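You operate a simulated robot arm through the tools that you are given. There is no shell and no other tool. Be economical: measure what you need, move in short steps, check, and stop when the job is done.

The job below is to be done with a simulated two-armed robot. You get a single attempt, and the scene is never put back.

Task
Fetch the box of buckles with the largest size on its label from the buckle shelf and set it on the black rubber pad. Take the card core from the top of the dry cabinet and put it on top of the bundle of tags. Pick up the white sleeved rod with one hand, pass it to the other hand and put it on the top of the check bench. Open the top drawer of the steel bench, put the yellow felt pad on the wrapping bench top away in the inside of the top drawer of the steel bench, then shut the drawer. Take the green strap reel and put it on the shelf under the check bench. Put the magnet label labelled "4172" from the top of the check bench on the shelf under the check bench and the magnet label marked "6925" on the buckle shelf. Take the taped carton marked "DOCK 3" from the top of the check bench and put it on the beige plywood board there. Take the felt pad from the lower shelf of the wrapping bench and put it on the bottom shelf of the blue shelf stand. The order is free. Set down upright: taped carton.

Only the result counts: the job must be done as asked and must still hold three seconds after the hand-in. Knocking over, shifting, dropping, spilling or breaking anything else fails it.

Robot
Two 6-joint arms with two-finger parallel grippers on one trunk, on a base that drives. Base frame: it is fixed to the floor where the robot stands at the start and does not move with it; the origin is under the middle of the robot, x ahead of it, y to its left, z up. Readings come in mm, rad, newtons and seconds.
The left shoulder is at the start at [80, 216, 1567], the right one opposite. Places, roughly: black rubber pad (11x11x2 cm) [500, 700, 800]; bottom shelf of the blue shelf stand [-100, 9200, 100]; box of buckles [750, -250, 1250]; buckle shelf [600, 100, 1300]; bundle of tags (5x9x3 cm) [500, -100, 1300]; card core (4x4x4 cm) [600, 1300, 800]; felt pad (5x5x5 cm) [2900, 7700, 200]; green strap reel (15x15x6 cm) [2600, 200, 900]; inside of the top drawer of the steel bench [-3900, 1400, 700]; magnet label [2500, 0, 1000]; plywood board (15x20x2 cm) [2700, 900, 900]; shelf under the check bench [2600, 800, 300]; taped carton [2750, 750, 1000]; top drawer of the steel bench [-3800, 1400, 800]; top of the check bench [2700, 800, 900]; white sleeved rod (3x3x10 cm) [600, 2600, 300]; yellow felt pad (7x5x4 cm) [2500, 5900, 800]. Payload 3.43 kg a hand.
The tool frame of a hand sits at the grasp point between the pads (the TCP): z along the fingers, y along the line on which they close. The tips reach 30 mm beyond it. Largest opening 94 mm; finger width 28, thickness 10; the body of the gripper, 50 by 96 mm, starts 55 mm behind the TCP.
Orientation is that of the tool frame in the base frame, as [roll, pitch, yaw] about the fixed x, y, z axes, in that order (R = Rz(yaw) Ry(pitch) Rx(roll)). With the fingers straight down and closing along the base's y, the tool's x points along the base's -x, its y along +y and its z along -z.

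Tools
- The arms move only by the tool drive_tool. It takes "left_deltas", "right_deltas" or both (then of equal length, played together; a hand with none holds still); each is a list of rows, each an object of numbers (a shift or turn left out is 0, a gripper value left out holds the last): "hand": the opening in per cent of the stroke, from 0 (shut) to 100 (fully open); "dx", "dy", "dz": the shift along the tool's x, y, z in units of 50 mm (1.0 is 50 mm); "wx", "wy", "wz": the turn, a rotation vector about the tool's x, y, z in units of 6 degrees (1.0 is 6 degrees). In form: [{"hand": .., "dx": .., "dy": .., "dz": .., "wx": .., "wy": .., "wz": ..}, ...]. A call has 1 to 10 rows; each row shifts and turns the commanded pose from where the row before left it, along the tool's axes as they then stand. A call with a number of a shift or a turn outside -1 to 1 is refused whole. A row lasts 0.2 s, in which the tool goes at most 50 mm and 0.15 rad; a call with a longer step from one row to the next is refused whole, and so is a gripper value outside its range. Where a pose cannot be reached the arm comes as near as it can. A force on the tool above 40 N (or 10 N above the force at the start of the call, whichever is more), or a blocked arm, ends the call early, and 0.2 s more pass. The fingers move at their own pace (about 72 mm/s each) and stop on an object; they squeeze with about 35 N. The grip force told is the motor's: it shows also when the fingers shut on nothing. Time passes only in rows, and 0.2 s behind the last, so rows that do not move let the fingers close. It gives the time, the measured TCP pose, the force on the tool (base axes), the opening and the grip force at its end, in the units of the frame above (readings bear some noise), with the torque about the TCP (base axes, N m) and any sound that the robot's microphone picked up.
- Cameras (640 x 400 px; columns grow to the right, rows downward): "scene" is now at [108.5, 4.4, 1728.6]; the picture's right is [0.05, -1.00, 0.00], its down [-0.74, -0.03, -0.67] and it looks along [0.67, 0.03, -0.74] (base axes); focal length 281 px, centre (320, 200). "left" rides on the left gripper at [76, -14, -102] in its tool frame; the picture's right is [0.18, 0.98, 0.00], its down [-0.75, 0.14, -0.64] and it looks along [-0.63, 0.12, 0.77] (tool axes); focal length 243 px, centre (320, 200). "right" rides on the right gripper at [76, 14, -103] in its tool frame; the picture's right is [-0.18, 0.98, 0.00], its down [-0.75, -0.14, -0.64] and it looks along [-0.63, -0.12, 0.77] (tool axes); focal length 243 px, centre (320, 200). There is no depth. A picture from a camera that has moved, and an enlarged one, comes with that camera's place and axes in the base frame and with its lens.
- camera(camera): a new picture of that camera. It takes no simulated time.
- move_column(by): slides the trunk up (or, below 0, down) by that many mm; the arms and the scene camera ride with it, the base frame stays. It gives what a move gives, with no picture.
- roll_base(legs): drives the robot by 1 to 6 legs, each [ahead, left, turn to the left] in mm, mm and rad, along the robot's own axes; the way and the turn of a leg run together, so that a leg with both is an arc; at most 1500 mm and 3.142 rad a leg. The arms and the cameras ride along, it lands a little off, and it stops where it bumps. It gives what a move gives.
- turn_head(pan, tilt): turns the head with the scene camera to pan (to the left, within 1.501 rad either way) and tilt (down, from -0.506 to 1.204), counted from straight ahead of the robot. It gives what a move gives.
- enlarge(camera, box): a new picture of the part [left, top, right, bottom] of that camera's present view, enlarged. It takes no simulated time.
- finish_job(): hands the job in; it is judged then, once.

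Go step by step. Nothing tells you exact positions but the pictures and the camera data: compare them with the known pose of the tool, close in by small moves and look again before you grip or let go. The budget is 535 turns and 328 pictures, counting those below and the enlarged ones. Unless the task says otherwise, let go and move clear before handing in.

The tools are called as a command line: name --argument value ..., lists and objects as JSON in quotes. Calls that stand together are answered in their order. drive_tool: Moves the arms, as the interface text tells. Its arguments: {"type":"object","properties":{"left_deltas":{"type":"array","items":{"type":"object","properties":{"hand":{"type":"number"},"dx":{"type":"number"},"dy":{"type":"number"},"dz":{"type":"number"},"wx":{"type":"number"},"wy":{"type":"number"},"wz":{"type":"number"}}}},"right_deltas":{"type":"array","items":{"type":"object","properties":{"hand":{"type":"number"},"dx":{"type":"number"},"dy":{"type":"number"},"dz":{"type":"number"},"wx":{"type":"number"},"wy":{"type":"number"},"wz":{"type":"number"}}}}},"required":[]} The other tools are called the same way: move_column (by) slides the trunk up or down; roll_base (legs) drives the base; turn_head (pan, tilt) turns the head that bears the scene camera; camera (camera) takes a picture; enlarge (camera, box) takes an enlarged picture of a part of a camera's view; finish_job () hands the job in.

At the start:

```text
t: 0.0
left_position: [284.4, 147.4, 999.2]
left_orientation: [-3.141, 0.0, 3.141]
left_wrist_force: [0.1, 0.2, 0.5]
left_torque: [-0.02, 0.0, -0.01]
left_width: 93.9
left_grasp_force: 0.1
right_position: [309.8, -72.9, 999.4]
right_orientation: [-3.141, 0.003, 3.141]
right_wrist_force: [0.3, -0.3, 0.5]
right_torque: [0.04, 0.01, 0.02]
right_width: 94.2
right_grasp_force: 0.1
trunk travel left (down, up): [-797.0, 43.0]
robot x, y, heading: [-4.4, -0.7, -0.001]
head pan, tilt: [0.047, 0.833]
```

scene: 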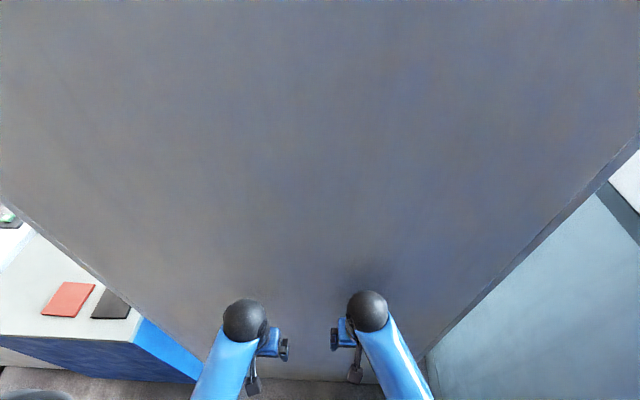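
right: 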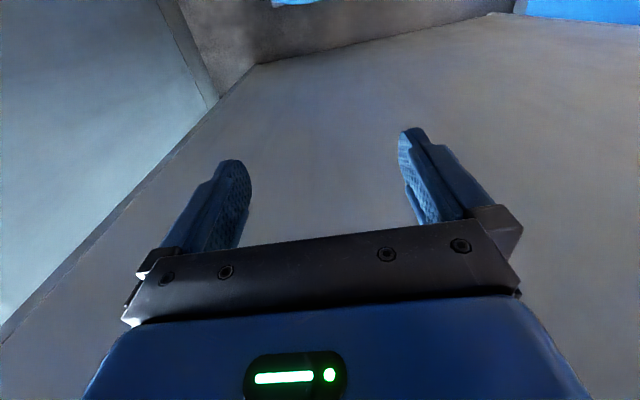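
left: 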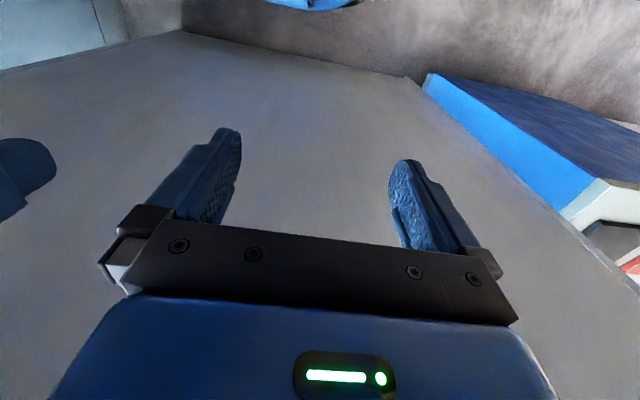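

I see a grey surface in front and a bench with red and black pads to the left. I'll look around with the head first.

turn_head --pan 0 --tilt 0.35

camera --camera "scene"

turn_head --pan 1.0 --tilt 0.5

camera --camera "scene"

turn_head --pan -1.0 --tilt 0.3

camera --camera "scene"

```text
t: 0.9
left_position: [283.2, 146.6, 1000.2]
left_orientation: [-3.141, 0.0, 3.14]
left_wrist_force: [0.0, 0.1, -0.1]
left_torque: [0.0, 0.0, -0.02]
left_width: 94.4
left_grasp_force: 0.1
right_position: [310.5, -73.5, 999.6]
right_orientation: [3.141, 0.002, -3.14]
right_wrist_force: [0.1, 0.1, 0.0]
right_torque: [0.0, 0.02, 0.0]
right_width: 94.0
right_grasp_force: 0.0
trunk travel left (down, up): [-797.0, 43.0]
robot x, y, heading: [1.0, -0.6, 0.0]
head pan, tilt: [0.0, 0.351]
```

```text
324 pictures are left
camera scene: at [122.9, 0.7, 1770.8], right [0.0, -1.0, 0.0], down [-0.34, 0.0, -0.94], along [0.94, 0.0, -0.34], focal length 281 px, centre (320, 200)
```

scene: 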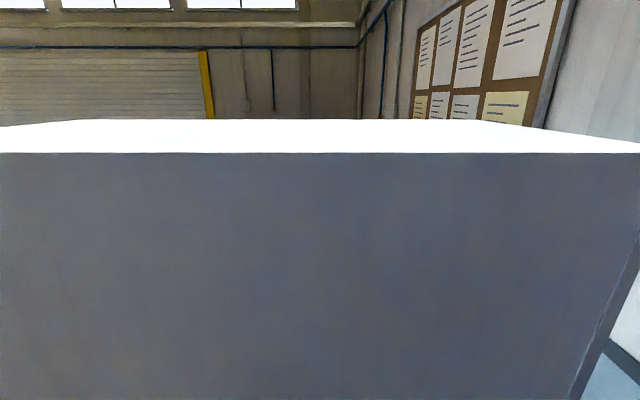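

```text
t: 2.2
left_position: [283.2, 146.1, 999.8]
left_orientation: [3.141, 0.0, -3.141]
left_wrist_force: [0.5, 0.0, 0.5]
left_torque: [-0.01, -0.01, 0.01]
left_width: 94.3
left_grasp_force: 0.1
right_position: [310.0, -72.9, 998.1]
right_orientation: [-3.141, 0.001, 3.141]
right_wrist_force: [0.0, 0.4, 0.2]
right_torque: [0.02, 0.0, 0.0]
right_width: 94.0
right_grasp_force: 0.1
trunk travel left (down, up): [-797.0, 43.0]
robot x, y, heading: [-1.9, -4.8, -0.005]
head pan, tilt: [1.0, 0.499]
```

```text
323 pictures are left
camera scene: at [78.8, 77.3, 1757.2], right [0.84, -0.54, 0.0], down [-0.26, -0.4, -0.88], along [0.47, 0.74, -0.48], focal length 281 px, centre (320, 200)
```

scene: 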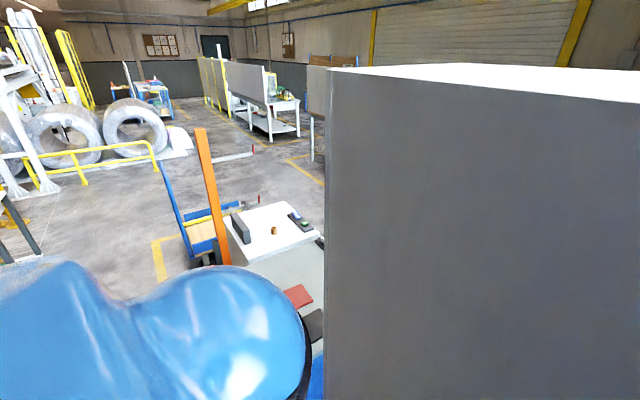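

```text
t: 4.1
left_position: [283.3, 146.6, 1000.0]
left_orientation: [3.141, 0.0, -3.141]
left_wrist_force: [0.5, 0.2, 0.1]
left_torque: [0.03, 0.03, -0.01]
left_width: 93.9
left_grasp_force: 0.1
right_position: [310.2, -74.3, 999.9]
right_orientation: [3.141, 0.003, -3.141]
right_wrist_force: [-0.3, 0.5, 0.5]
right_torque: [-0.01, 0.0, 0.0]
right_width: 94.1
right_grasp_force: 0.0
trunk travel left (down, up): [-797.0, 43.0]
robot x, y, heading: [-1.9, -1.6, -0.002]
head pan, tilt: [-1.0, 0.3]
```

```text
322 pictures are left
camera scene: at [80.1, -77.8, 1775.6], right [-0.84, -0.54, 0.0], down [-0.16, 0.25, -0.96], along [0.52, -0.8, -0.3], focal length 281 px, centre (320, 200)
```

scene: 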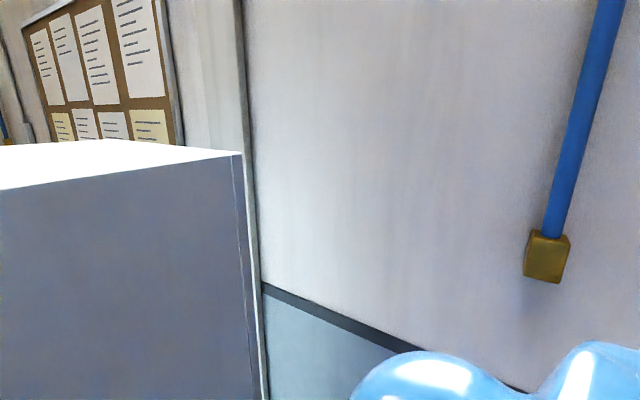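

The buckle shelf shows me only its back panel at x≈360. I'll back off a little and look around both sides.

roll_base --legs '[[-700, 0, 0]]'

turn_head --pan 0.7 --tilt 0.4

camera --camera "scene"

turn_head --pan -0.4 --tilt 0.4

camera --camera "scene"

turn_head --pan 1.5 --tilt 0.3

camera --camera "scene"

```text
t: 8.0
left_position: [-417.3, 147.8, 998.5]
left_orientation: [3.14, 0.001, 3.136]
left_wrist_force: [0.2, 0.0, 0.6]
left_torque: [0.0, 0.0, 0.01]
left_width: 93.9
left_grasp_force: 0.0
right_position: [-392.0, -72.6, 999.2]
right_orientation: [3.141, -0.001, 3.136]
right_wrist_force: [0.3, -0.2, 1.1]
right_torque: [0.01, 0.01, -0.01]
right_width: 94.2
right_grasp_force: 0.0
trunk travel left (down, up): [-797.0, 43.0]
robot x, y, heading: [-705.1, 0.5, -0.003]
head pan, tilt: [-1.0, 0.3]
```

```text
t: 9.7
left_position: [-418.6, 146.3, 1000.4]
left_orientation: [3.141, 0.0, 3.136]
left_wrist_force: [0.0, 0.0, 0.2]
left_torque: [0.02, 0.01, 0.01]
left_width: 94.0
left_grasp_force: 0.0
right_position: [-392.4, -73.1, 999.4]
right_orientation: [3.14, 0.001, 3.137]
right_wrist_force: [-0.2, -0.4, 0.3]
right_torque: [0.02, 0.01, -0.02]
right_width: 94.2
right_grasp_force: 0.0
trunk travel left (down, up): [-797.0, 43.0]
robot x, y, heading: [-700.5, 3.3, -0.004]
head pan, tilt: [0.7, 0.4]
```

```text
321 pictures are left
camera scene: at [-601.9, 61.5, 1766.3], right [0.64, -0.77, 0.0], down [-0.3, -0.25, -0.92], along [0.71, 0.59, -0.39], focal length 281 px, centre (320, 200)
```

scene: 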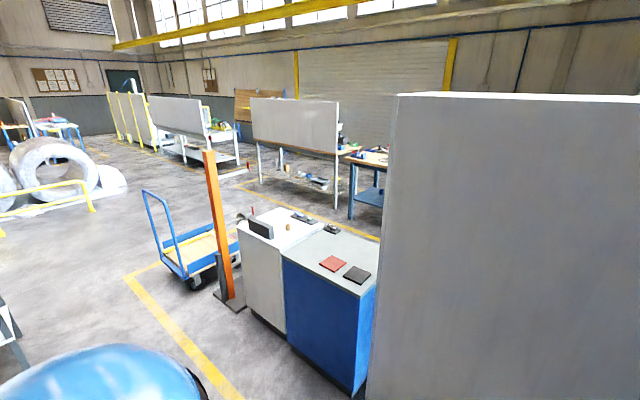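

```text
t: 11.0
left_position: [-418.3, 148.2, 999.5]
left_orientation: [-3.142, 0.001, 3.135]
left_wrist_force: [-0.7, 0.2, 0.0]
left_torque: [0.01, -0.01, 0.01]
left_width: 94.2
left_grasp_force: 0.0
right_position: [-392.2, -72.4, 1000.7]
right_orientation: [3.14, 0.002, 3.136]
right_wrist_force: [0.0, 0.3, 0.4]
right_torque: [0.02, -0.02, 0.0]
right_width: 94.0
right_grasp_force: 0.3
trunk travel left (down, up): [-797.0, 43.0]
robot x, y, heading: [-700.8, 1.1, -0.006]
head pan, tilt: [-0.4, 0.4]
```

```text
320 pictures are left
camera scene: at [-587.9, -34.2, 1766.3], right [-0.39, -0.92, 0.0], down [-0.36, 0.15, -0.92], along [0.85, -0.36, -0.39], focal length 281 px, centre (320, 200)
```

scene: 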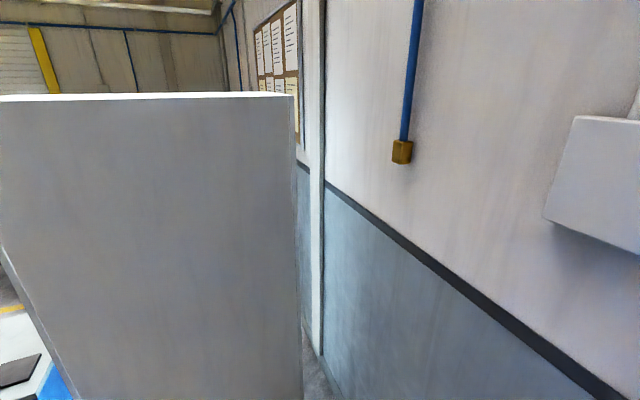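

```text
t: 12.9
left_position: [-418.1, 147.0, 999.3]
left_orientation: [-3.141, 0.0, 3.135]
left_wrist_force: [0.1, -0.3, 0.1]
left_torque: [0.03, 0.02, 0.02]
left_width: 94.0
left_grasp_force: 0.2
right_position: [-391.5, -72.2, 1000.0]
right_orientation: [-3.141, 0.002, 3.136]
right_wrist_force: [0.1, -0.2, 0.5]
right_torque: [0.0, 0.0, -0.01]
right_width: 93.9
right_grasp_force: 0.0
trunk travel left (down, up): [-797.0, 43.0]
robot x, y, heading: [-704.4, -0.3, -0.007]
head pan, tilt: [1.499, 0.3]
```

```text
319 pictures are left
camera scene: at [-665.9, 95.3, 1775.6], right [1.0, -0.08, 0.0], down [-0.02, -0.29, -0.96], along [0.07, 0.95, -0.3], focal length 281 px, centre (320, 200)
```

scene: 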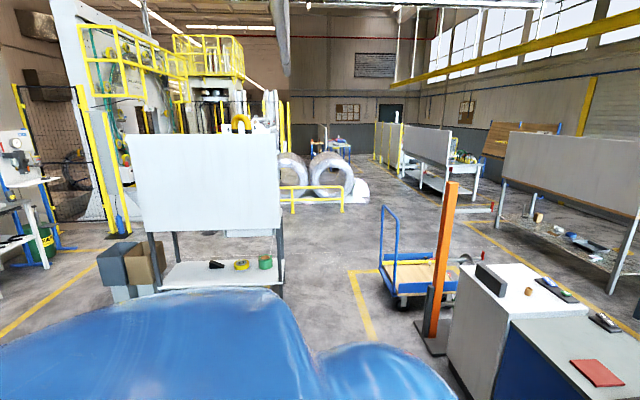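

The shelf opens on the far side and the way round is to the left, past the trolley. I'll drive left and look at the trolley and the dry cabinet.

roll_base --legs '[[300, 1400, 0]]'

turn_head --pan 0.9 --tilt 0.6

camera --camera "scene"

turn_head --pan -0.2 --tilt 0.6

camera --camera "scene"

```text
t: 20.0
left_position: [-100.7, 1539.1, 1000.5]
left_orientation: [-3.14, -0.002, 3.122]
left_wrist_force: [0.3, 0.3, -0.1]
left_torque: [-0.01, 0.02, 0.01]
left_width: 93.9
left_grasp_force: 0.1
right_position: [-77.3, 1316.6, 998.5]
right_orientation: [3.14, 0.001, 3.124]
right_wrist_force: [-0.5, -0.1, -0.2]
right_torque: [-0.02, -0.01, -0.01]
right_width: 93.9
right_grasp_force: 0.1
trunk travel left (down, up): [-797.0, 43.0]
robot x, y, heading: [-381.1, 1397.6, -0.015]
head pan, tilt: [1.499, 0.3]
```

```text
t: 21.0
left_position: [-99.9, 1540.0, 999.3]
left_orientation: [-3.142, -0.001, 3.123]
left_wrist_force: [-0.6, 0.8, -0.2]
left_torque: [0.01, 0.01, 0.0]
left_width: 93.8
left_grasp_force: 0.1
right_position: [-76.6, 1319.1, 998.9]
right_orientation: [-3.141, 0.002, 3.123]
right_wrist_force: [-0.1, -0.6, 1.3]
right_torque: [-0.03, -0.02, 0.05]
right_width: 94.0
right_grasp_force: 0.2
trunk travel left (down, up): [-797.0, 43.0]
robot x, y, heading: [-385.7, 1398.1, -0.018]
head pan, tilt: [0.901, 0.6]
```

```text
318 pictures are left
camera scene: at [-299.9, 1466.7, 1748.1], right [0.77, -0.63, 0.0], down [-0.36, -0.44, -0.83], along [0.52, 0.64, -0.56], focal length 281 px, centre (320, 200)
```

scene: 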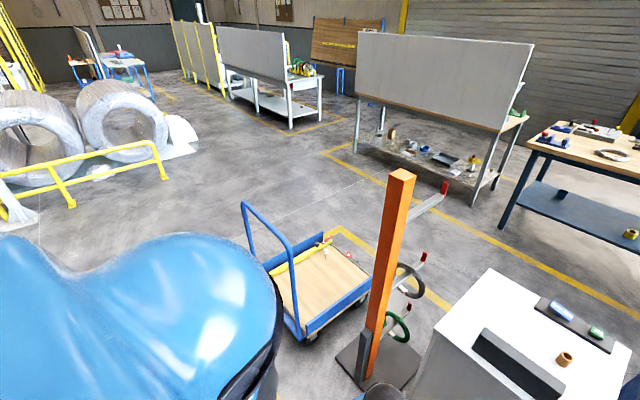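

```text
t: 22.4
left_position: [-99.6, 1540.1, 999.5]
left_orientation: [3.142, 0.001, 3.123]
left_wrist_force: [0.0, -0.5, 0.1]
left_torque: [0.02, 0.01, -0.04]
left_width: 94.2
left_grasp_force: 0.0
right_position: [-76.6, 1319.5, 999.9]
right_orientation: [-3.141, 0.001, 3.126]
right_wrist_force: [-0.2, -0.1, -0.5]
right_torque: [-0.01, -0.01, 0.03]
right_width: 94.1
right_grasp_force: 0.0
trunk travel left (down, up): [-797.0, 43.0]
robot x, y, heading: [-387.7, 1400.1, -0.02]
head pan, tilt: [-0.201, 0.6]
```

```text
317 pictures are left
camera scene: at [-269.8, 1379.1, 1748.1], right [-0.22, -0.98, 0.0], down [-0.55, 0.12, -0.83], along [0.81, -0.18, -0.56], focal length 281 px, centre (320, 200)
```

scene: 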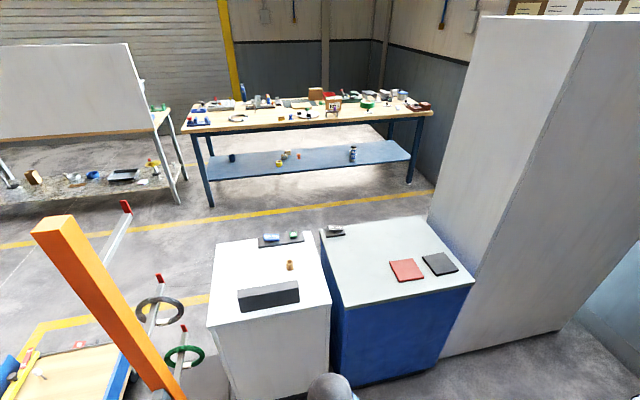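

I see the dry cabinet with the card core at about (593,1325) and the check bench beyond it. I'll look down to learn the size of my base.

turn_head --pan 0 --tilt 1.2

camera --camera "scene"

turn_head --pan 1.5 --tilt 1.2

camera --camera "scene"

```text
t: 23.4
left_position: [-100.6, 1539.9, 999.6]
left_orientation: [-3.14, -0.002, 3.122]
left_wrist_force: [-0.5, 0.3, 0.9]
left_torque: [0.01, -0.03, -0.04]
left_width: 93.9
left_grasp_force: 0.1
right_position: [-74.8, 1318.6, 999.7]
right_orientation: [-3.14, 0.001, 3.123]
right_wrist_force: [0.2, -0.4, -0.2]
right_torque: [0.06, 0.0, -0.02]
right_width: 94.1
right_grasp_force: 0.1
trunk travel left (down, up): [-797.0, 43.0]
robot x, y, heading: [-384.9, 1395.3, -0.012]
head pan, tilt: [0.0, 1.201]
```

```text
316 pictures are left
camera scene: at [-300.2, 1397.3, 1703.5], right [-0.02, -1.0, 0.0], down [-0.93, 0.02, -0.36], along [0.36, -0.01, -0.93], focal length 281 px, centre (320, 200)
```

scene: 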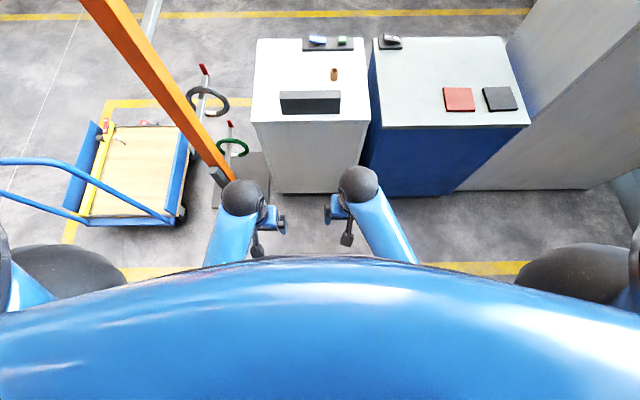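

```text
t: 24.9
left_position: [-99.8, 1539.7, 999.1]
left_orientation: [-3.141, 0.002, 3.122]
left_wrist_force: [-1.1, 0.3, 0.0]
left_torque: [0.0, -0.01, -0.02]
left_width: 94.2
left_grasp_force: 0.1
right_position: [-76.3, 1319.1, 999.4]
right_orientation: [-3.141, 0.003, 3.123]
right_wrist_force: [-0.1, -0.1, 0.1]
right_torque: [-0.04, 0.01, 0.02]
right_width: 93.8
right_grasp_force: 0.1
trunk travel left (down, up): [-797.0, 43.0]
robot x, y, heading: [-383.1, 1397.9, -0.017]
head pan, tilt: [1.499, 1.201]
```

```text
315 pictures are left
camera scene: at [-351.1, 1453.9, 1703.5], right [1.0, -0.09, 0.0], down [-0.08, -0.93, -0.36], along [0.03, 0.36, -0.93], focal length 281 px, centre (320, 200)
```

scene: 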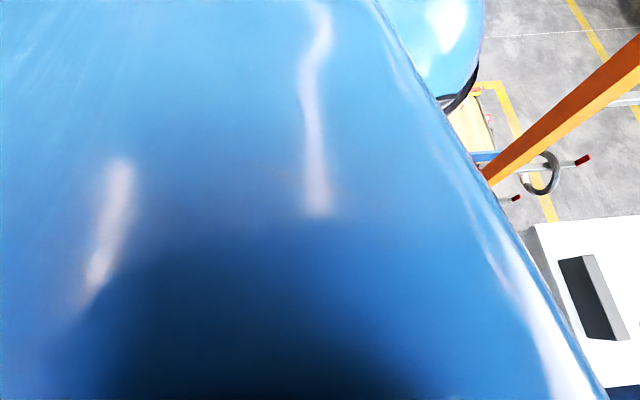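

My body is wide, so I need clearance. Next I enlarge the trolley to find the rod.

turn_head --pan 0.9 --tilt 0.7

enlarge --camera "scene" --box '[230, 150, 430, 320]'

turn_head --pan -0.2 --tilt 0.6

enlarge --camera "scene" --box '[180, 70, 440, 220]'

enlarge --camera "scene" --box '[190, 210, 480, 400]'

```text
t: 25.9
left_position: [-99.3, 1539.4, 1000.0]
left_orientation: [3.141, 0.0, 3.123]
left_wrist_force: [0.6, 0.2, -0.3]
left_torque: [0.02, 0.0, 0.0]
left_width: 93.7
left_grasp_force: 0.1
right_position: [-76.9, 1318.2, 999.8]
right_orientation: [3.141, 0.003, 3.124]
right_wrist_force: [-0.3, 0.3, 0.7]
right_torque: [0.0, -0.02, -0.05]
right_width: 94.1
right_grasp_force: 0.1
trunk travel left (down, up): [-797.0, 43.0]
robot x, y, heading: [-386.7, 1398.4, -0.02]
head pan, tilt: [0.901, 0.7]
```

```text
2.35 times, centred on (330, 235) of scene
camera zoom: at [-302.3, 1464.0, 1739.4], right [0.77, -0.63, 0.0], down [-0.41, -0.5, -0.76], along [0.48, 0.59, -0.64], focal length 662 px, centre (296, 118)
```

zoom: 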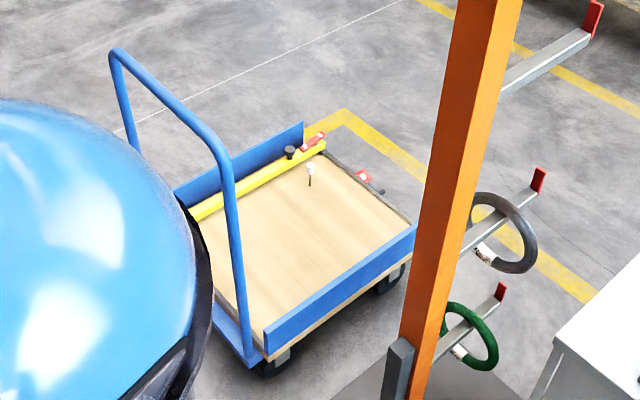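

```text
t: 27.3
left_position: [-99.4, 1539.8, 998.8]
left_orientation: [-3.14, 0.001, 3.124]
left_wrist_force: [0.3, 0.2, -0.1]
left_torque: [0.03, 0.01, 0.02]
left_width: 93.8
left_grasp_force: 0.1
right_position: [-77.0, 1320.0, 999.1]
right_orientation: [-3.141, 0.001, 3.124]
right_wrist_force: [0.0, -0.8, 1.1]
right_torque: [0.0, 0.0, 0.0]
right_width: 93.9
right_grasp_force: 0.0
trunk travel left (down, up): [-797.0, 43.0]
robot x, y, heading: [-385.1, 1398.6, -0.019]
head pan, tilt: [-0.201, 0.6]
```

```text
2.46 times, centred on (310, 145) of scene
camera zoom: at [-269.8, 1379.1, 1748.1], right [-0.22, -0.98, 0.0], down [-0.55, 0.12, -0.82], along [0.81, -0.18, -0.57], focal length 692 px, centre (345, 335)
```

zoom: 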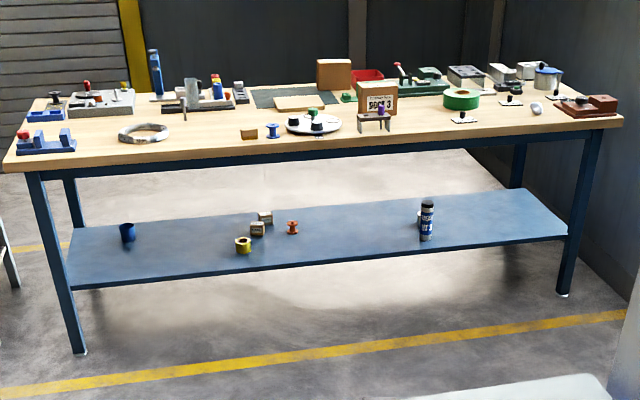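

```text
2.11 times, centred on (335, 305) of scene
camera zoom: at [-269.8, 1379.1, 1748.1], right [-0.22, -0.98, 0.0], down [-0.55, 0.12, -0.82], along [0.81, -0.18, -0.57], focal length 592 px, centre (288, -21)
```

zoom: 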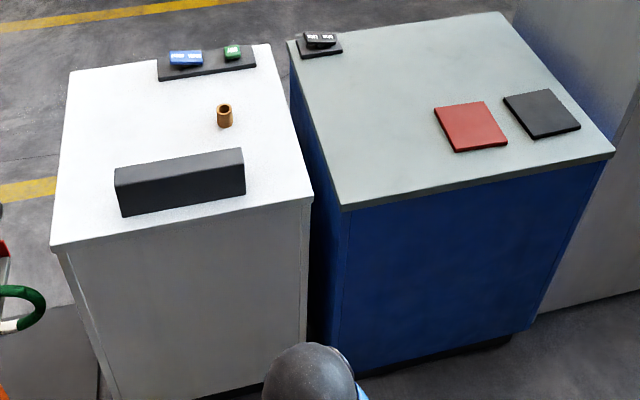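

The rod stands upright near (641,2552) on the trolley, closest to its far end. I'll drive around the trolley's left side into the aisle.

roll_base --legs '[[50, 1500, 0], [0, 700, 0], [1500, 0, 0]]'

turn_head --pan -1.4 --tilt 0.7

camera --camera "scene"

turn_head --pan 0.3 --tilt 0.5

camera --camera "scene"

```text
refused: leg 1 is longer than a leg can be; nothing moved
```

```text
t: 28.7
left_position: [-99.1, 1539.5, 999.5]
left_orientation: [3.14, 0.0, 3.122]
left_wrist_force: [-0.1, 0.4, -0.6]
left_torque: [-0.01, 0.02, 0.01]
left_width: 93.8
left_grasp_force: 0.0
right_position: [-76.0, 1318.9, 999.0]
right_orientation: [-3.14, 0.002, 3.124]
right_wrist_force: [-0.9, 0.2, 0.1]
right_torque: [-0.02, -0.02, 0.03]
right_width: 93.9
right_grasp_force: 0.1
trunk travel left (down, up): [-797.0, 43.0]
robot x, y, heading: [-383.3, 1395.9, -0.017]
head pan, tilt: [-1.4, 0.7]
```

```text
311 pictures are left
camera scene: at [-343.1, 1314.3, 1739.5], right [-0.99, -0.15, 0.0], down [-0.1, 0.64, -0.77], along [0.12, -0.76, -0.64], focal length 281 px, centre (320, 200)
```

scene: 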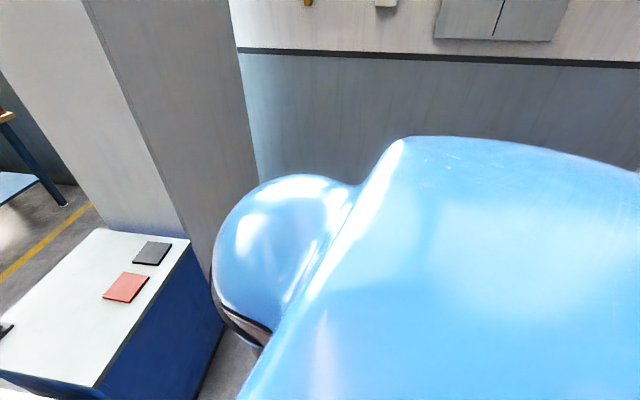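

```text
t: 30.4
left_position: [-99.2, 1539.8, 999.6]
left_orientation: [-3.141, -0.001, 3.124]
left_wrist_force: [0.1, 0.4, 0.1]
left_torque: [0.02, 0.01, -0.04]
left_width: 93.9
left_grasp_force: 0.1
right_position: [-75.8, 1319.3, 999.1]
right_orientation: [-3.141, 0.002, 3.125]
right_wrist_force: [-0.1, -0.1, 0.4]
right_torque: [-0.02, 0.02, -0.03]
right_width: 93.8
right_grasp_force: 0.0
trunk travel left (down, up): [-797.0, 43.0]
robot x, y, heading: [-383.5, 1396.8, -0.018]
head pan, tilt: [0.3, 0.499]
```

```text
310 pictures are left
camera scene: at [-268.7, 1423.5, 1757.2], right [0.28, -0.96, 0.0], down [-0.46, -0.13, -0.88], along [0.84, 0.24, -0.48], focal length 281 px, centre (320, 200)
```

scene: 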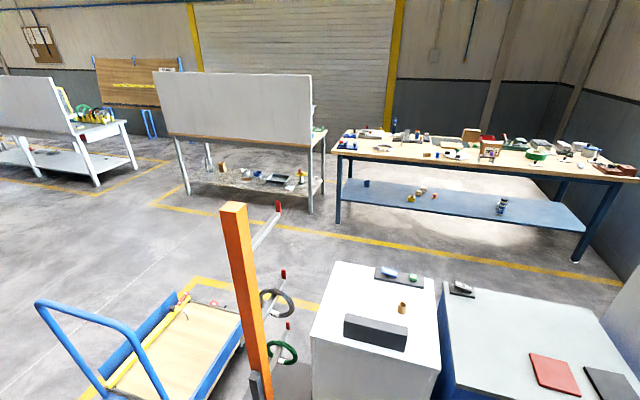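

The drive was refused for leg length; I repeat it with shorter legs and no dependent calls.

roll_base --legs '[[40, 1100, 0], [0, 1050, 0]]'

turn_head --pan -0.3 --tilt 0.7

camera --camera "scene"

```text
t: 41.0
left_position: [-13.2, 3680.4, 1000.0]
left_orientation: [3.14, 0.0, 3.118]
left_wrist_force: [0.1, -0.2, 0.3]
left_torque: [-0.04, -0.02, -0.02]
left_width: 94.0
left_grasp_force: 0.1
right_position: [9.5, 3458.6, 1000.5]
right_orientation: [3.138, 0.002, 3.116]
right_wrist_force: [-0.3, 0.1, -0.5]
right_torque: [-0.02, -0.03, 0.0]
right_width: 94.1
right_grasp_force: 0.0
trunk travel left (down, up): [-797.0, 43.0]
robot x, y, heading: [-299.5, 3543.4, -0.026]
head pan, tilt: [0.3, 0.499]
```

```text
t: 42.0
left_position: [-12.3, 3680.3, 1000.2]
left_orientation: [-3.141, 0.001, 3.116]
left_wrist_force: [-0.7, 0.0, -0.2]
left_torque: [0.0, 0.0, 0.02]
left_width: 93.9
left_grasp_force: 0.0
right_position: [10.5, 3459.6, 1000.1]
right_orientation: [3.141, 0.001, 3.117]
right_wrist_force: [0.1, -0.3, 0.5]
right_torque: [-0.02, 0.03, -0.04]
right_width: 94.0
right_grasp_force: 0.1
trunk travel left (down, up): [-797.0, 43.0]
robot x, y, heading: [-300.3, 3541.4, -0.025]
head pan, tilt: [-0.3, 0.7]
```

```text
309 pictures are left
camera scene: at [-188.9, 3514.1, 1739.5], right [-0.32, -0.95, 0.0], down [-0.61, 0.2, -0.77], along [0.73, -0.24, -0.64], focal length 281 px, centre (320, 200)
```

scene: 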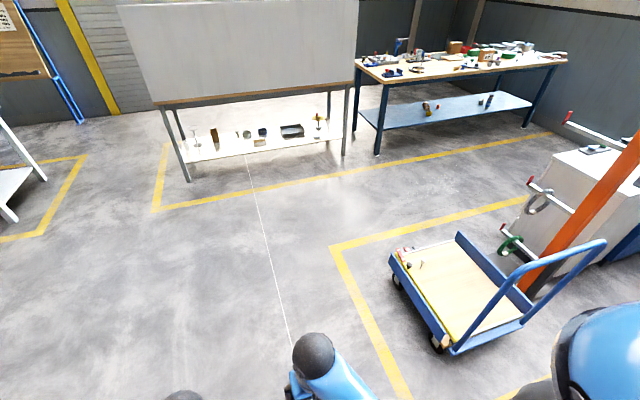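

The trolley's +x end is around x≈730 with the rod near it. I drive into the aisle, turn to face -x and move down to the rod.

roll_base --legs '[[1450, 0, 0], [300, 0, 0], [0, 0, 3.1], [0, 950, 0]]'

turn_head --pan 0 --tilt 0.8

camera --camera "scene"

```text
t: 62.6
left_position: [1103.9, 2432.1, 1000.6]
left_orientation: [3.141, 0.0, -0.044]
left_wrist_force: [-0.1, 0.0, 0.3]
left_torque: [-0.02, -0.02, 0.0]
left_width: 93.9
left_grasp_force: 0.0
right_position: [1084.7, 2653.5, 999.3]
right_orientation: [3.141, 0.003, -0.041]
right_wrist_force: [0.0, 0.6, 0.4]
right_torque: [0.0, 0.0, -0.01]
right_width: 93.7
right_grasp_force: 0.0
trunk travel left (down, up): [-797.0, 43.0]
robot x, y, heading: [1399.4, 2568.5, 3.1]
head pan, tilt: [-0.3, 0.7]
```

```text
t: 63.4
left_position: [1104.3, 2432.1, 1000.4]
left_orientation: [3.141, -0.001, -0.043]
left_wrist_force: [0.6, -0.4, -1.6]
left_torque: [-0.01, 0.01, -0.04]
left_width: 94.2
left_grasp_force: 0.1
right_position: [1085.8, 2653.1, 998.7]
right_orientation: [3.141, 0.004, -0.042]
right_wrist_force: [0.5, 0.0, 0.3]
right_torque: [0.01, 0.01, 0.0]
right_width: 94.0
right_grasp_force: 0.1
trunk travel left (down, up): [-797.0, 43.0]
robot x, y, heading: [1392.8, 2567.9, 3.094]
head pan, tilt: [0.0, 0.799]
```

```text
308 pictures are left
camera scene: at [1281.9, 2571.7, 1731.2], right [0.04, 1.0, 0.0], down [0.72, -0.03, -0.7], along [-0.7, 0.03, -0.72], focal length 281 px, centre (320, 200)
```

scene: 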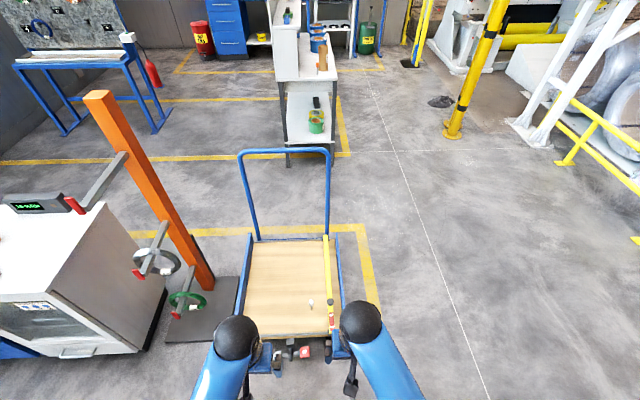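

The rod is visible ahead near the trolley's end. Enlarging to locate it.

enlarge --camera "scene" --box '[230, 230, 370, 370]'

```text
2.86 times, centred on (300, 300) of scene
camera zoom: at [1281.9, 2571.7, 1731.2], right [0.04, 1.0, 0.0], down [0.72, -0.03, -0.7], along [-0.7, 0.03, -0.72], focal length 803 px, centre (377, -86)
```

zoom: 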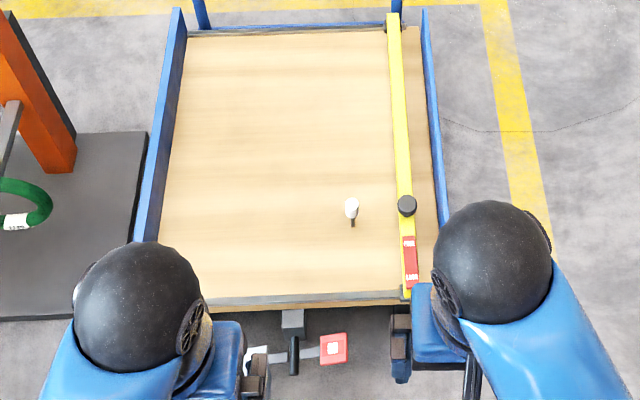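

The rod stands at about (640,2553) with its foot near z≈210. I lower the trunk and then look again before closing in.

move_column --by -600

turn_head --pan 0 --tilt 0.8

camera --camera "scene"

camera --camera "left"

```text
refused: -600 is not a number from -400 to 400
```

```text
t: 64.0
left_position: [1103.3, 2431.0, 1000.1]
left_orientation: [3.141, 0.001, -0.044]
left_wrist_force: [0.2, 0.6, 0.6]
left_torque: [0.0, 0.0, 0.0]
left_width: 93.9
left_grasp_force: 0.2
right_position: [1086.0, 2653.1, 999.2]
right_orientation: [3.141, 0.001, -0.043]
right_wrist_force: [-0.4, 0.0, -0.1]
right_torque: [0.0, -0.02, 0.02]
right_width: 93.8
right_grasp_force: 0.1
trunk travel left (down, up): [-797.0, 43.0]
robot x, y, heading: [1393.6, 2564.0, 3.102]
head pan, tilt: [0.0, 0.799]
```

```text
306 pictures are left
camera scene: at [1282.0, 2571.9, 1731.2], right [0.04, 1.0, 0.0], down [0.72, -0.03, -0.7], along [-0.7, 0.03, -0.72], focal length 281 px, centre (320, 200)
```

scene: 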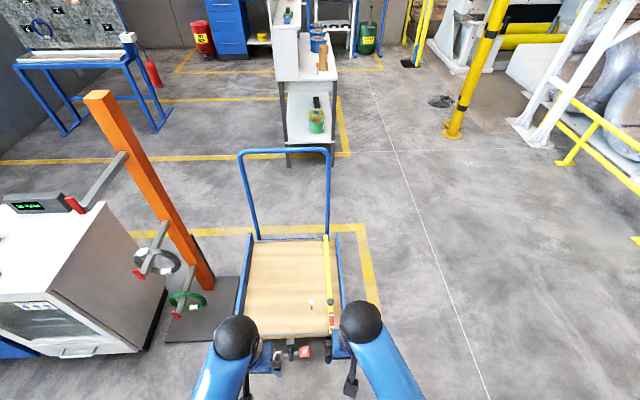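

```text
305 pictures are left
camera left: at [1180.7, 2442.2, 1102.5], right [0.14, -0.99, 0.0], down [-0.76, -0.11, 0.64], along [-0.64, -0.09, -0.77], focal length 243 px, centre (320, 200)
```

left: 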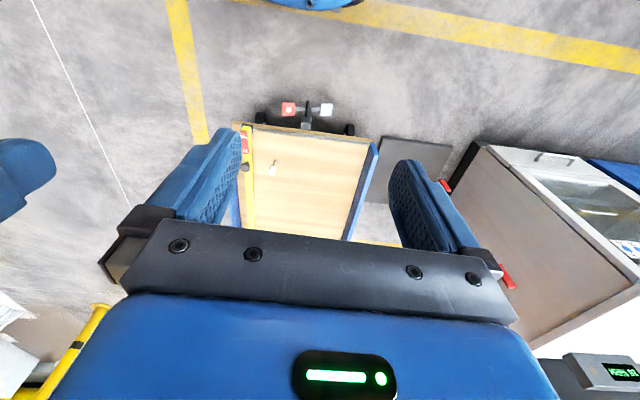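

The base front is only about 240 mm ahead of the axis. I lower the trunk in two steps and drive closer.

move_column --by -400

move_column --by -200

roll_base --legs '[[200, 0, 0.04]]'

camera --camera "scene"

camera --camera "left"

```text
t: 67.9
left_position: [1103.4, 2432.2, 599.9]
left_orientation: [-3.14, 0.001, -0.043]
left_wrist_force: [-0.1, 0.2, 0.1]
left_torque: [-0.01, 0.02, 0.01]
left_width: 94.0
left_grasp_force: 0.1
right_position: [1086.3, 2652.5, 599.2]
right_orientation: [3.142, 0.001, -0.042]
right_wrist_force: [-0.1, 0.5, 0.2]
right_torque: [0.01, 0.01, -0.01]
right_width: 94.2
right_grasp_force: 0.0
trunk travel left (down, up): [-397.0, 443.0]
robot x, y, heading: [1394.1, 2568.1, 3.098]
head pan, tilt: [0.0, 0.799]
```

```text
t: 70.0
left_position: [1103.9, 2431.2, 399.7]
left_orientation: [-3.141, 0.003, -0.044]
left_wrist_force: [-0.5, -0.6, 0.1]
left_torque: [0.03, -0.03, 0.0]
left_width: 93.9
left_grasp_force: 0.0
right_position: [1085.9, 2653.5, 398.9]
right_orientation: [3.141, 0.001, -0.042]
right_wrist_force: [-0.4, -0.7, 0.0]
right_torque: [0.01, -0.01, 0.01]
right_width: 94.1
right_grasp_force: 0.0
trunk travel left (down, up): [-197.0, 643.0]
robot x, y, heading: [1394.8, 2568.8, 3.096]
head pan, tilt: [0.0, 0.799]
```

```text
t: 71.6
left_position: [911.5, 2425.0, 399.4]
left_orientation: [3.141, -0.001, -0.004]
left_wrist_force: [-0.4, -0.1, 0.1]
left_torque: [0.02, 0.0, 0.03]
left_width: 94.0
left_grasp_force: 0.0
right_position: [883.7, 2644.7, 399.5]
right_orientation: [-3.14, -0.001, -0.001]
right_wrist_force: [-0.3, 0.0, -0.5]
right_torque: [-0.02, -0.01, 0.02]
right_width: 94.0
right_grasp_force: 0.0
trunk travel left (down, up): [-197.0, 643.0]
robot x, y, heading: [1196.4, 2570.9, 3.143]
head pan, tilt: [0.0, 0.799]
```

```text
304 pictures are left
camera scene: at [1082.5, 2571.8, 1131.1], right [0.0, 1.0, 0.0], down [0.72, 0.0, -0.7], along [-0.7, 0.0, -0.72], focal length 281 px, centre (320, 200)
```

scene: 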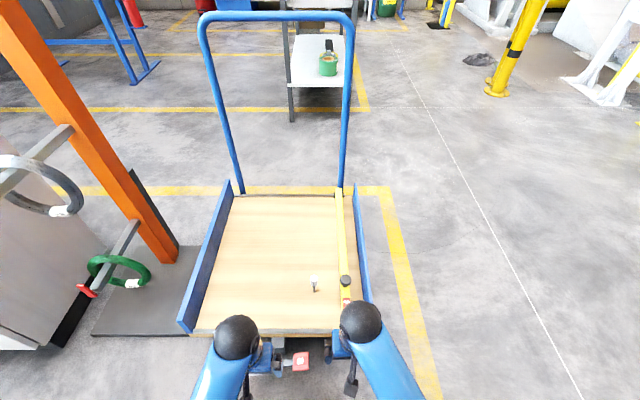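

```text
303 pictures are left
camera left: at [987.1, 2438.1, 502.3], right [0.18, -0.98, 0.0], down [-0.75, -0.14, 0.64], along [-0.63, -0.12, -0.77], focal length 243 px, centre (320, 200)
```

left: 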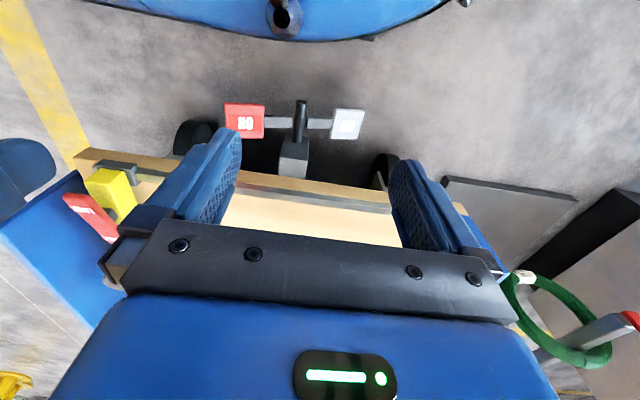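

The rod is about 555 mm ahead. I test the left arm's forward reach above it at z=400.

drive_tool --left_deltas '[{"dx": -0.9, "dy": -0.4}, {"dx": -0.9, "dy": -0.4}, {"dx": -0.9, "dy": -0.4}, {"dx": -0.9, "dy": -0.4}]'

camera --camera "left"

camera --camera "scene"

```text
t: 72.6
left_position: [730.0, 2504.7, 399.4]
left_orientation: [3.141, 0.0, -0.003]
left_wrist_force: [0.7, -0.7, -0.1]
left_torque: [0.06, 0.03, -0.02]
left_width: 94.0
left_grasp_force: 0.1
right_position: [885.0, 2645.1, 399.2]
right_orientation: [-3.14, -0.001, -0.002]
right_wrist_force: [0.0, -0.7, -0.1]
right_torque: [0.0, -0.04, -0.02]
right_width: 93.8
right_grasp_force: 0.1
trunk travel left (down, up): [-197.0, 643.0]
robot x, y, heading: [1192.3, 2572.0, 3.137]
head pan, tilt: [0.0, 0.799]
```

```text
302 pictures are left
camera left: at [806.5, 2518.5, 502.0], right [0.18, -0.98, 0.0], down [-0.75, -0.14, 0.64], along [-0.63, -0.12, -0.77], focal length 243 px, centre (320, 200)
```

left: 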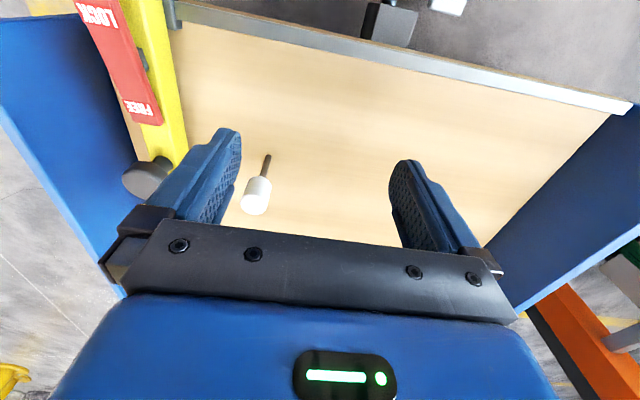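

```text
301 pictures are left
camera scene: at [1082.8, 2572.1, 1131.1], right [0.0, 1.0, 0.0], down [0.72, 0.0, -0.7], along [-0.7, 0.0, -0.72], focal length 281 px, centre (320, 200)
```

scene: 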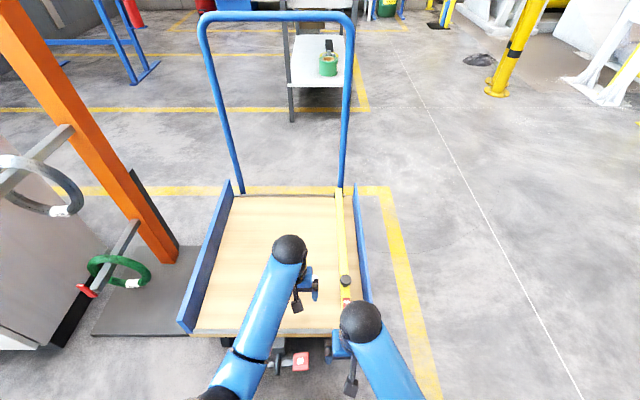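

Rod is upright: foot at about (637,2556,222), sleeve z 270–324. I move the left hand above it with the gripper partly closed to clear the knob.

drive_tool --left_deltas '[{"dx": -0.9, "dy": -0.5, "hand": 65}, {"dx": -0.9, "dy": -0.5}, {}]'

camera --camera "left"

```text
refused: row 1 steps farther than a row can; nothing moved
```

```text
300 pictures are left
camera left: at [806.5, 2518.5, 502.0], right [0.18, -0.98, 0.0], down [-0.75, -0.14, 0.64], along [-0.63, -0.12, -0.77], focal length 243 px, centre (320, 200)
```

left: 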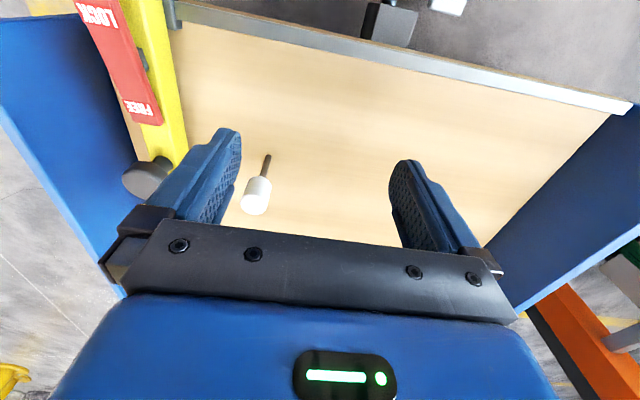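

Row was too long; repeat with smaller rows.

drive_tool --left_deltas '[{"dx": -0.62, "dy": -0.33, "hand": 65}, {"dx": -0.62, "dy": -0.33}, {"dx": -0.62, "dy": -0.33}, {}]'

camera --camera "left"

```text
t: 73.6
left_position: [639.1, 2553.2, 401.3]
left_orientation: [-3.14, -0.001, -0.003]
left_wrist_force: [-0.8, -0.2, -0.5]
left_torque: [-0.01, 0.02, 0.0]
left_width: 61.3
left_grasp_force: 0.0
right_position: [884.6, 2644.8, 399.9]
right_orientation: [3.141, 0.002, -0.001]
right_wrist_force: [-0.5, 0.1, -0.4]
right_torque: [0.03, -0.01, -0.04]
right_width: 93.8
right_grasp_force: 0.1
trunk travel left (down, up): [-197.0, 643.0]
robot x, y, heading: [1196.3, 2568.3, 3.141]
head pan, tilt: [0.0, 0.799]
```

```text
299 pictures are left
camera left: at [714.8, 2567.2, 503.0], right [0.18, -0.98, 0.0], down [-0.75, -0.14, 0.64], along [-0.63, -0.12, -0.77], focal length 243 px, centre (320, 200)
```

left: 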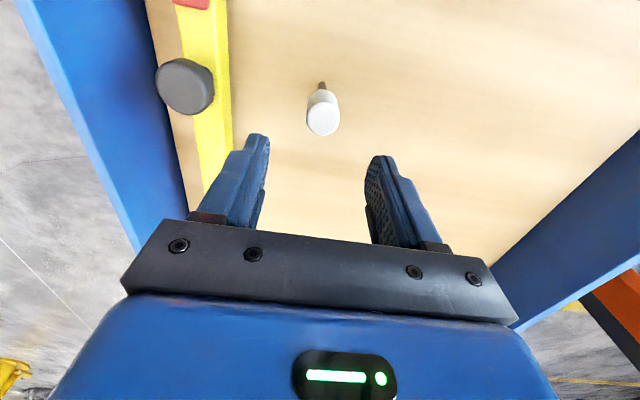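

Rod top is right below the TCP. Descend to z≈312 and close.

drive_tool --left_deltas '[{"dz": 0.6}, {"dz": 0.6}, {"dz": 0.58}, {}]'

camera --camera "left"

```text
t: 74.6
left_position: [637.9, 2553.6, 310.9]
left_orientation: [-3.141, 0.0, -0.005]
left_wrist_force: [0.0, -0.9, -0.4]
left_torque: [0.05, -0.03, -0.03]
left_width: 61.1
left_grasp_force: 0.0
right_position: [884.2, 2646.5, 399.3]
right_orientation: [3.141, 0.001, -0.002]
right_wrist_force: [-0.2, -0.3, 0.3]
right_torque: [-0.02, -0.02, 0.01]
right_width: 93.9
right_grasp_force: 0.1
trunk travel left (down, up): [-197.0, 643.0]
robot x, y, heading: [1197.1, 2568.9, 3.145]
head pan, tilt: [0.0, 0.799]
```

```text
298 pictures are left
camera left: at [714.0, 2567.6, 413.7], right [0.18, -0.98, 0.0], down [-0.75, -0.14, 0.64], along [-0.63, -0.12, -0.77], focal length 243 px, centre (320, 200)
```

left: 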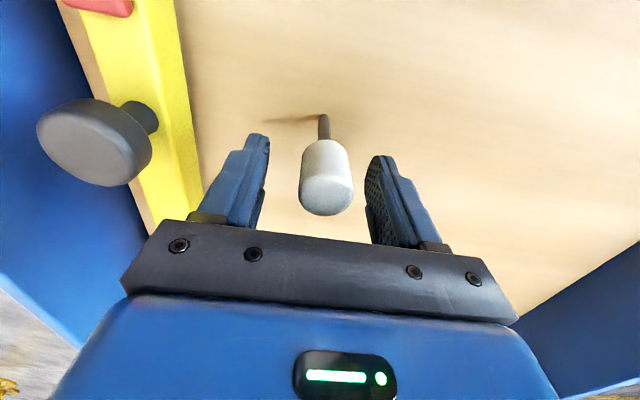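

Sleeve sits between the fingers. Close and lift a little.

drive_tool --left_deltas '[{"hand": 0}, {}, {}, {}, {}]'

drive_tool --left_deltas '[{"dz": -0.8}, {"dz": -0.8}, {"dz": -0.8}, {"dz": -0.8}]'

camera --camera "left"

```text
t: 75.8
left_position: [638.8, 2554.5, 310.7]
left_orientation: [-3.14, 0.0, -0.003]
left_wrist_force: [-0.7, -0.4, 0.0]
left_torque: [-0.02, 0.01, 0.0]
left_width: 28.0
left_grasp_force: 34.8
right_position: [884.7, 2645.6, 399.6]
right_orientation: [-3.141, 0.002, -0.002]
right_wrist_force: [0.3, -0.3, -0.3]
right_torque: [0.02, 0.03, 0.01]
right_width: 94.0
right_grasp_force: 0.0
trunk travel left (down, up): [-197.0, 643.0]
robot x, y, heading: [1191.3, 2567.0, 3.141]
head pan, tilt: [0.0, 0.799]
```

```text
t: 76.8
left_position: [636.6, 2556.3, 468.9]
left_orientation: [-3.141, -0.001, -0.003]
left_wrist_force: [0.0, -0.1, -0.9]
left_torque: [0.03, -0.02, -0.01]
left_width: 27.6
left_grasp_force: 34.6
left hand out of reach, approached as far as the arm can: row 4
right_position: [884.0, 2644.3, 398.5]
right_orientation: [-3.14, 0.003, -0.001]
right_wrist_force: [0.2, 0.5, 0.2]
right_torque: [0.03, -0.02, 0.01]
right_width: 94.0
right_grasp_force: 0.0
trunk travel left (down, up): [-197.0, 643.0]
robot x, y, heading: [1193.6, 2567.6, 3.145]
head pan, tilt: [0.0, 0.799]
```

```text
297 pictures are left
camera left: at [712.9, 2568.7, 570.8], right [0.18, -0.98, 0.0], down [-0.75, -0.14, 0.64], along [-0.63, -0.12, -0.77], focal length 243 px, centre (320, 200)
```

left: 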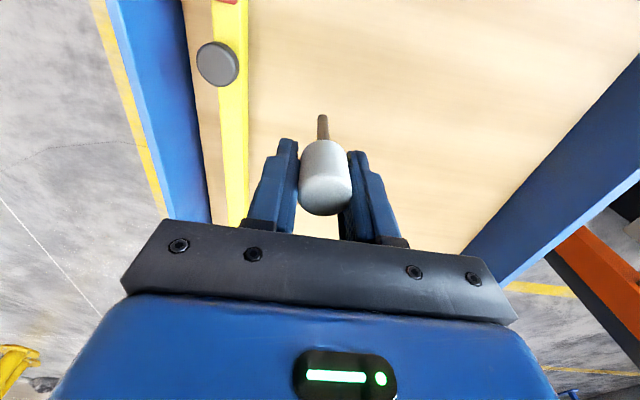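

Rod is held firmly. Pull the arm back, back away and raise the trunk for the handover.

drive_tool --left_deltas '[{"dx": 0.9}, {"dx": 0.9}, {"dx": 0.9}, {"dx": 0.9}, {"dx": 0.9}]'

roll_base --legs '[[-300, 0, 0]]'

move_column --by 400

```text
t: 78.2
left_position: [835.8, 2567.3, 400.7]
left_orientation: [-3.14, 0.008, 0.007]
left_wrist_force: [-2.8, 1.2, -1.3]
left_torque: [-0.21, -0.36, 0.18]
left_width: 27.7
left_grasp_force: 35.1
left hand out of reach, approached as far as the arm can: row 1, 2, 3, 4, 5
right_position: [886.8, 2644.7, 400.3]
right_orientation: [-3.142, -0.005, 0.008]
right_wrist_force: [3.7, -0.9, 0.9]
right_torque: [0.13, 0.4, 0.2]
right_width: 93.8
right_grasp_force: 0.1
trunk travel left (down, up): [-197.0, 643.0]
robot x, y, heading: [1193.5, 2571.5, 3.142]
head pan, tilt: [0.0, 0.799]
stopped in row 5 (right hand): the force on the tool passed its limit at 42 N (the readings are from after the stop); the commanded pose is now the measured one
```

```text
t: 80.3
left_position: [1140.5, 2566.6, 401.5]
left_orientation: [-3.139, 0.011, 0.005]
left_wrist_force: [-10.4, -0.5, -2.7]
left_torque: [0.02, -1.02, 0.4]
left_width: 27.7
left_grasp_force: 35.4
right_position: [1190.2, 2644.9, 399.6]
right_orientation: [-3.141, -0.004, 0.004]
right_wrist_force: [11.3, 1.1, 1.9]
right_torque: [-0.12, 1.15, 0.42]
right_width: 93.9
right_grasp_force: 0.0
trunk travel left (down, up): [-197.0, 643.0]
robot x, y, heading: [1497.7, 2571.3, 3.144]
head pan, tilt: [0.0, 0.799]
```

```text
t: 84.1
left_position: [1139.8, 2565.7, 800.9]
left_orientation: [-3.142, 0.008, 0.005]
left_wrist_force: [-4.4, -0.9, -1.7]
left_torque: [0.15, -0.39, 0.11]
left_width: 27.7
left_grasp_force: 35.2
right_position: [1191.4, 2644.5, 799.1]
right_orientation: [-3.14, -0.007, 0.003]
right_wrist_force: [3.9, 1.5, 0.2]
right_torque: [-0.12, 0.44, 0.14]
right_width: 94.0
right_grasp_force: 0.0
trunk travel left (down, up): [-597.0, 243.0]
robot x, y, heading: [1499.8, 2572.0, 3.139]
head pan, tilt: [0.0, 0.799]
```

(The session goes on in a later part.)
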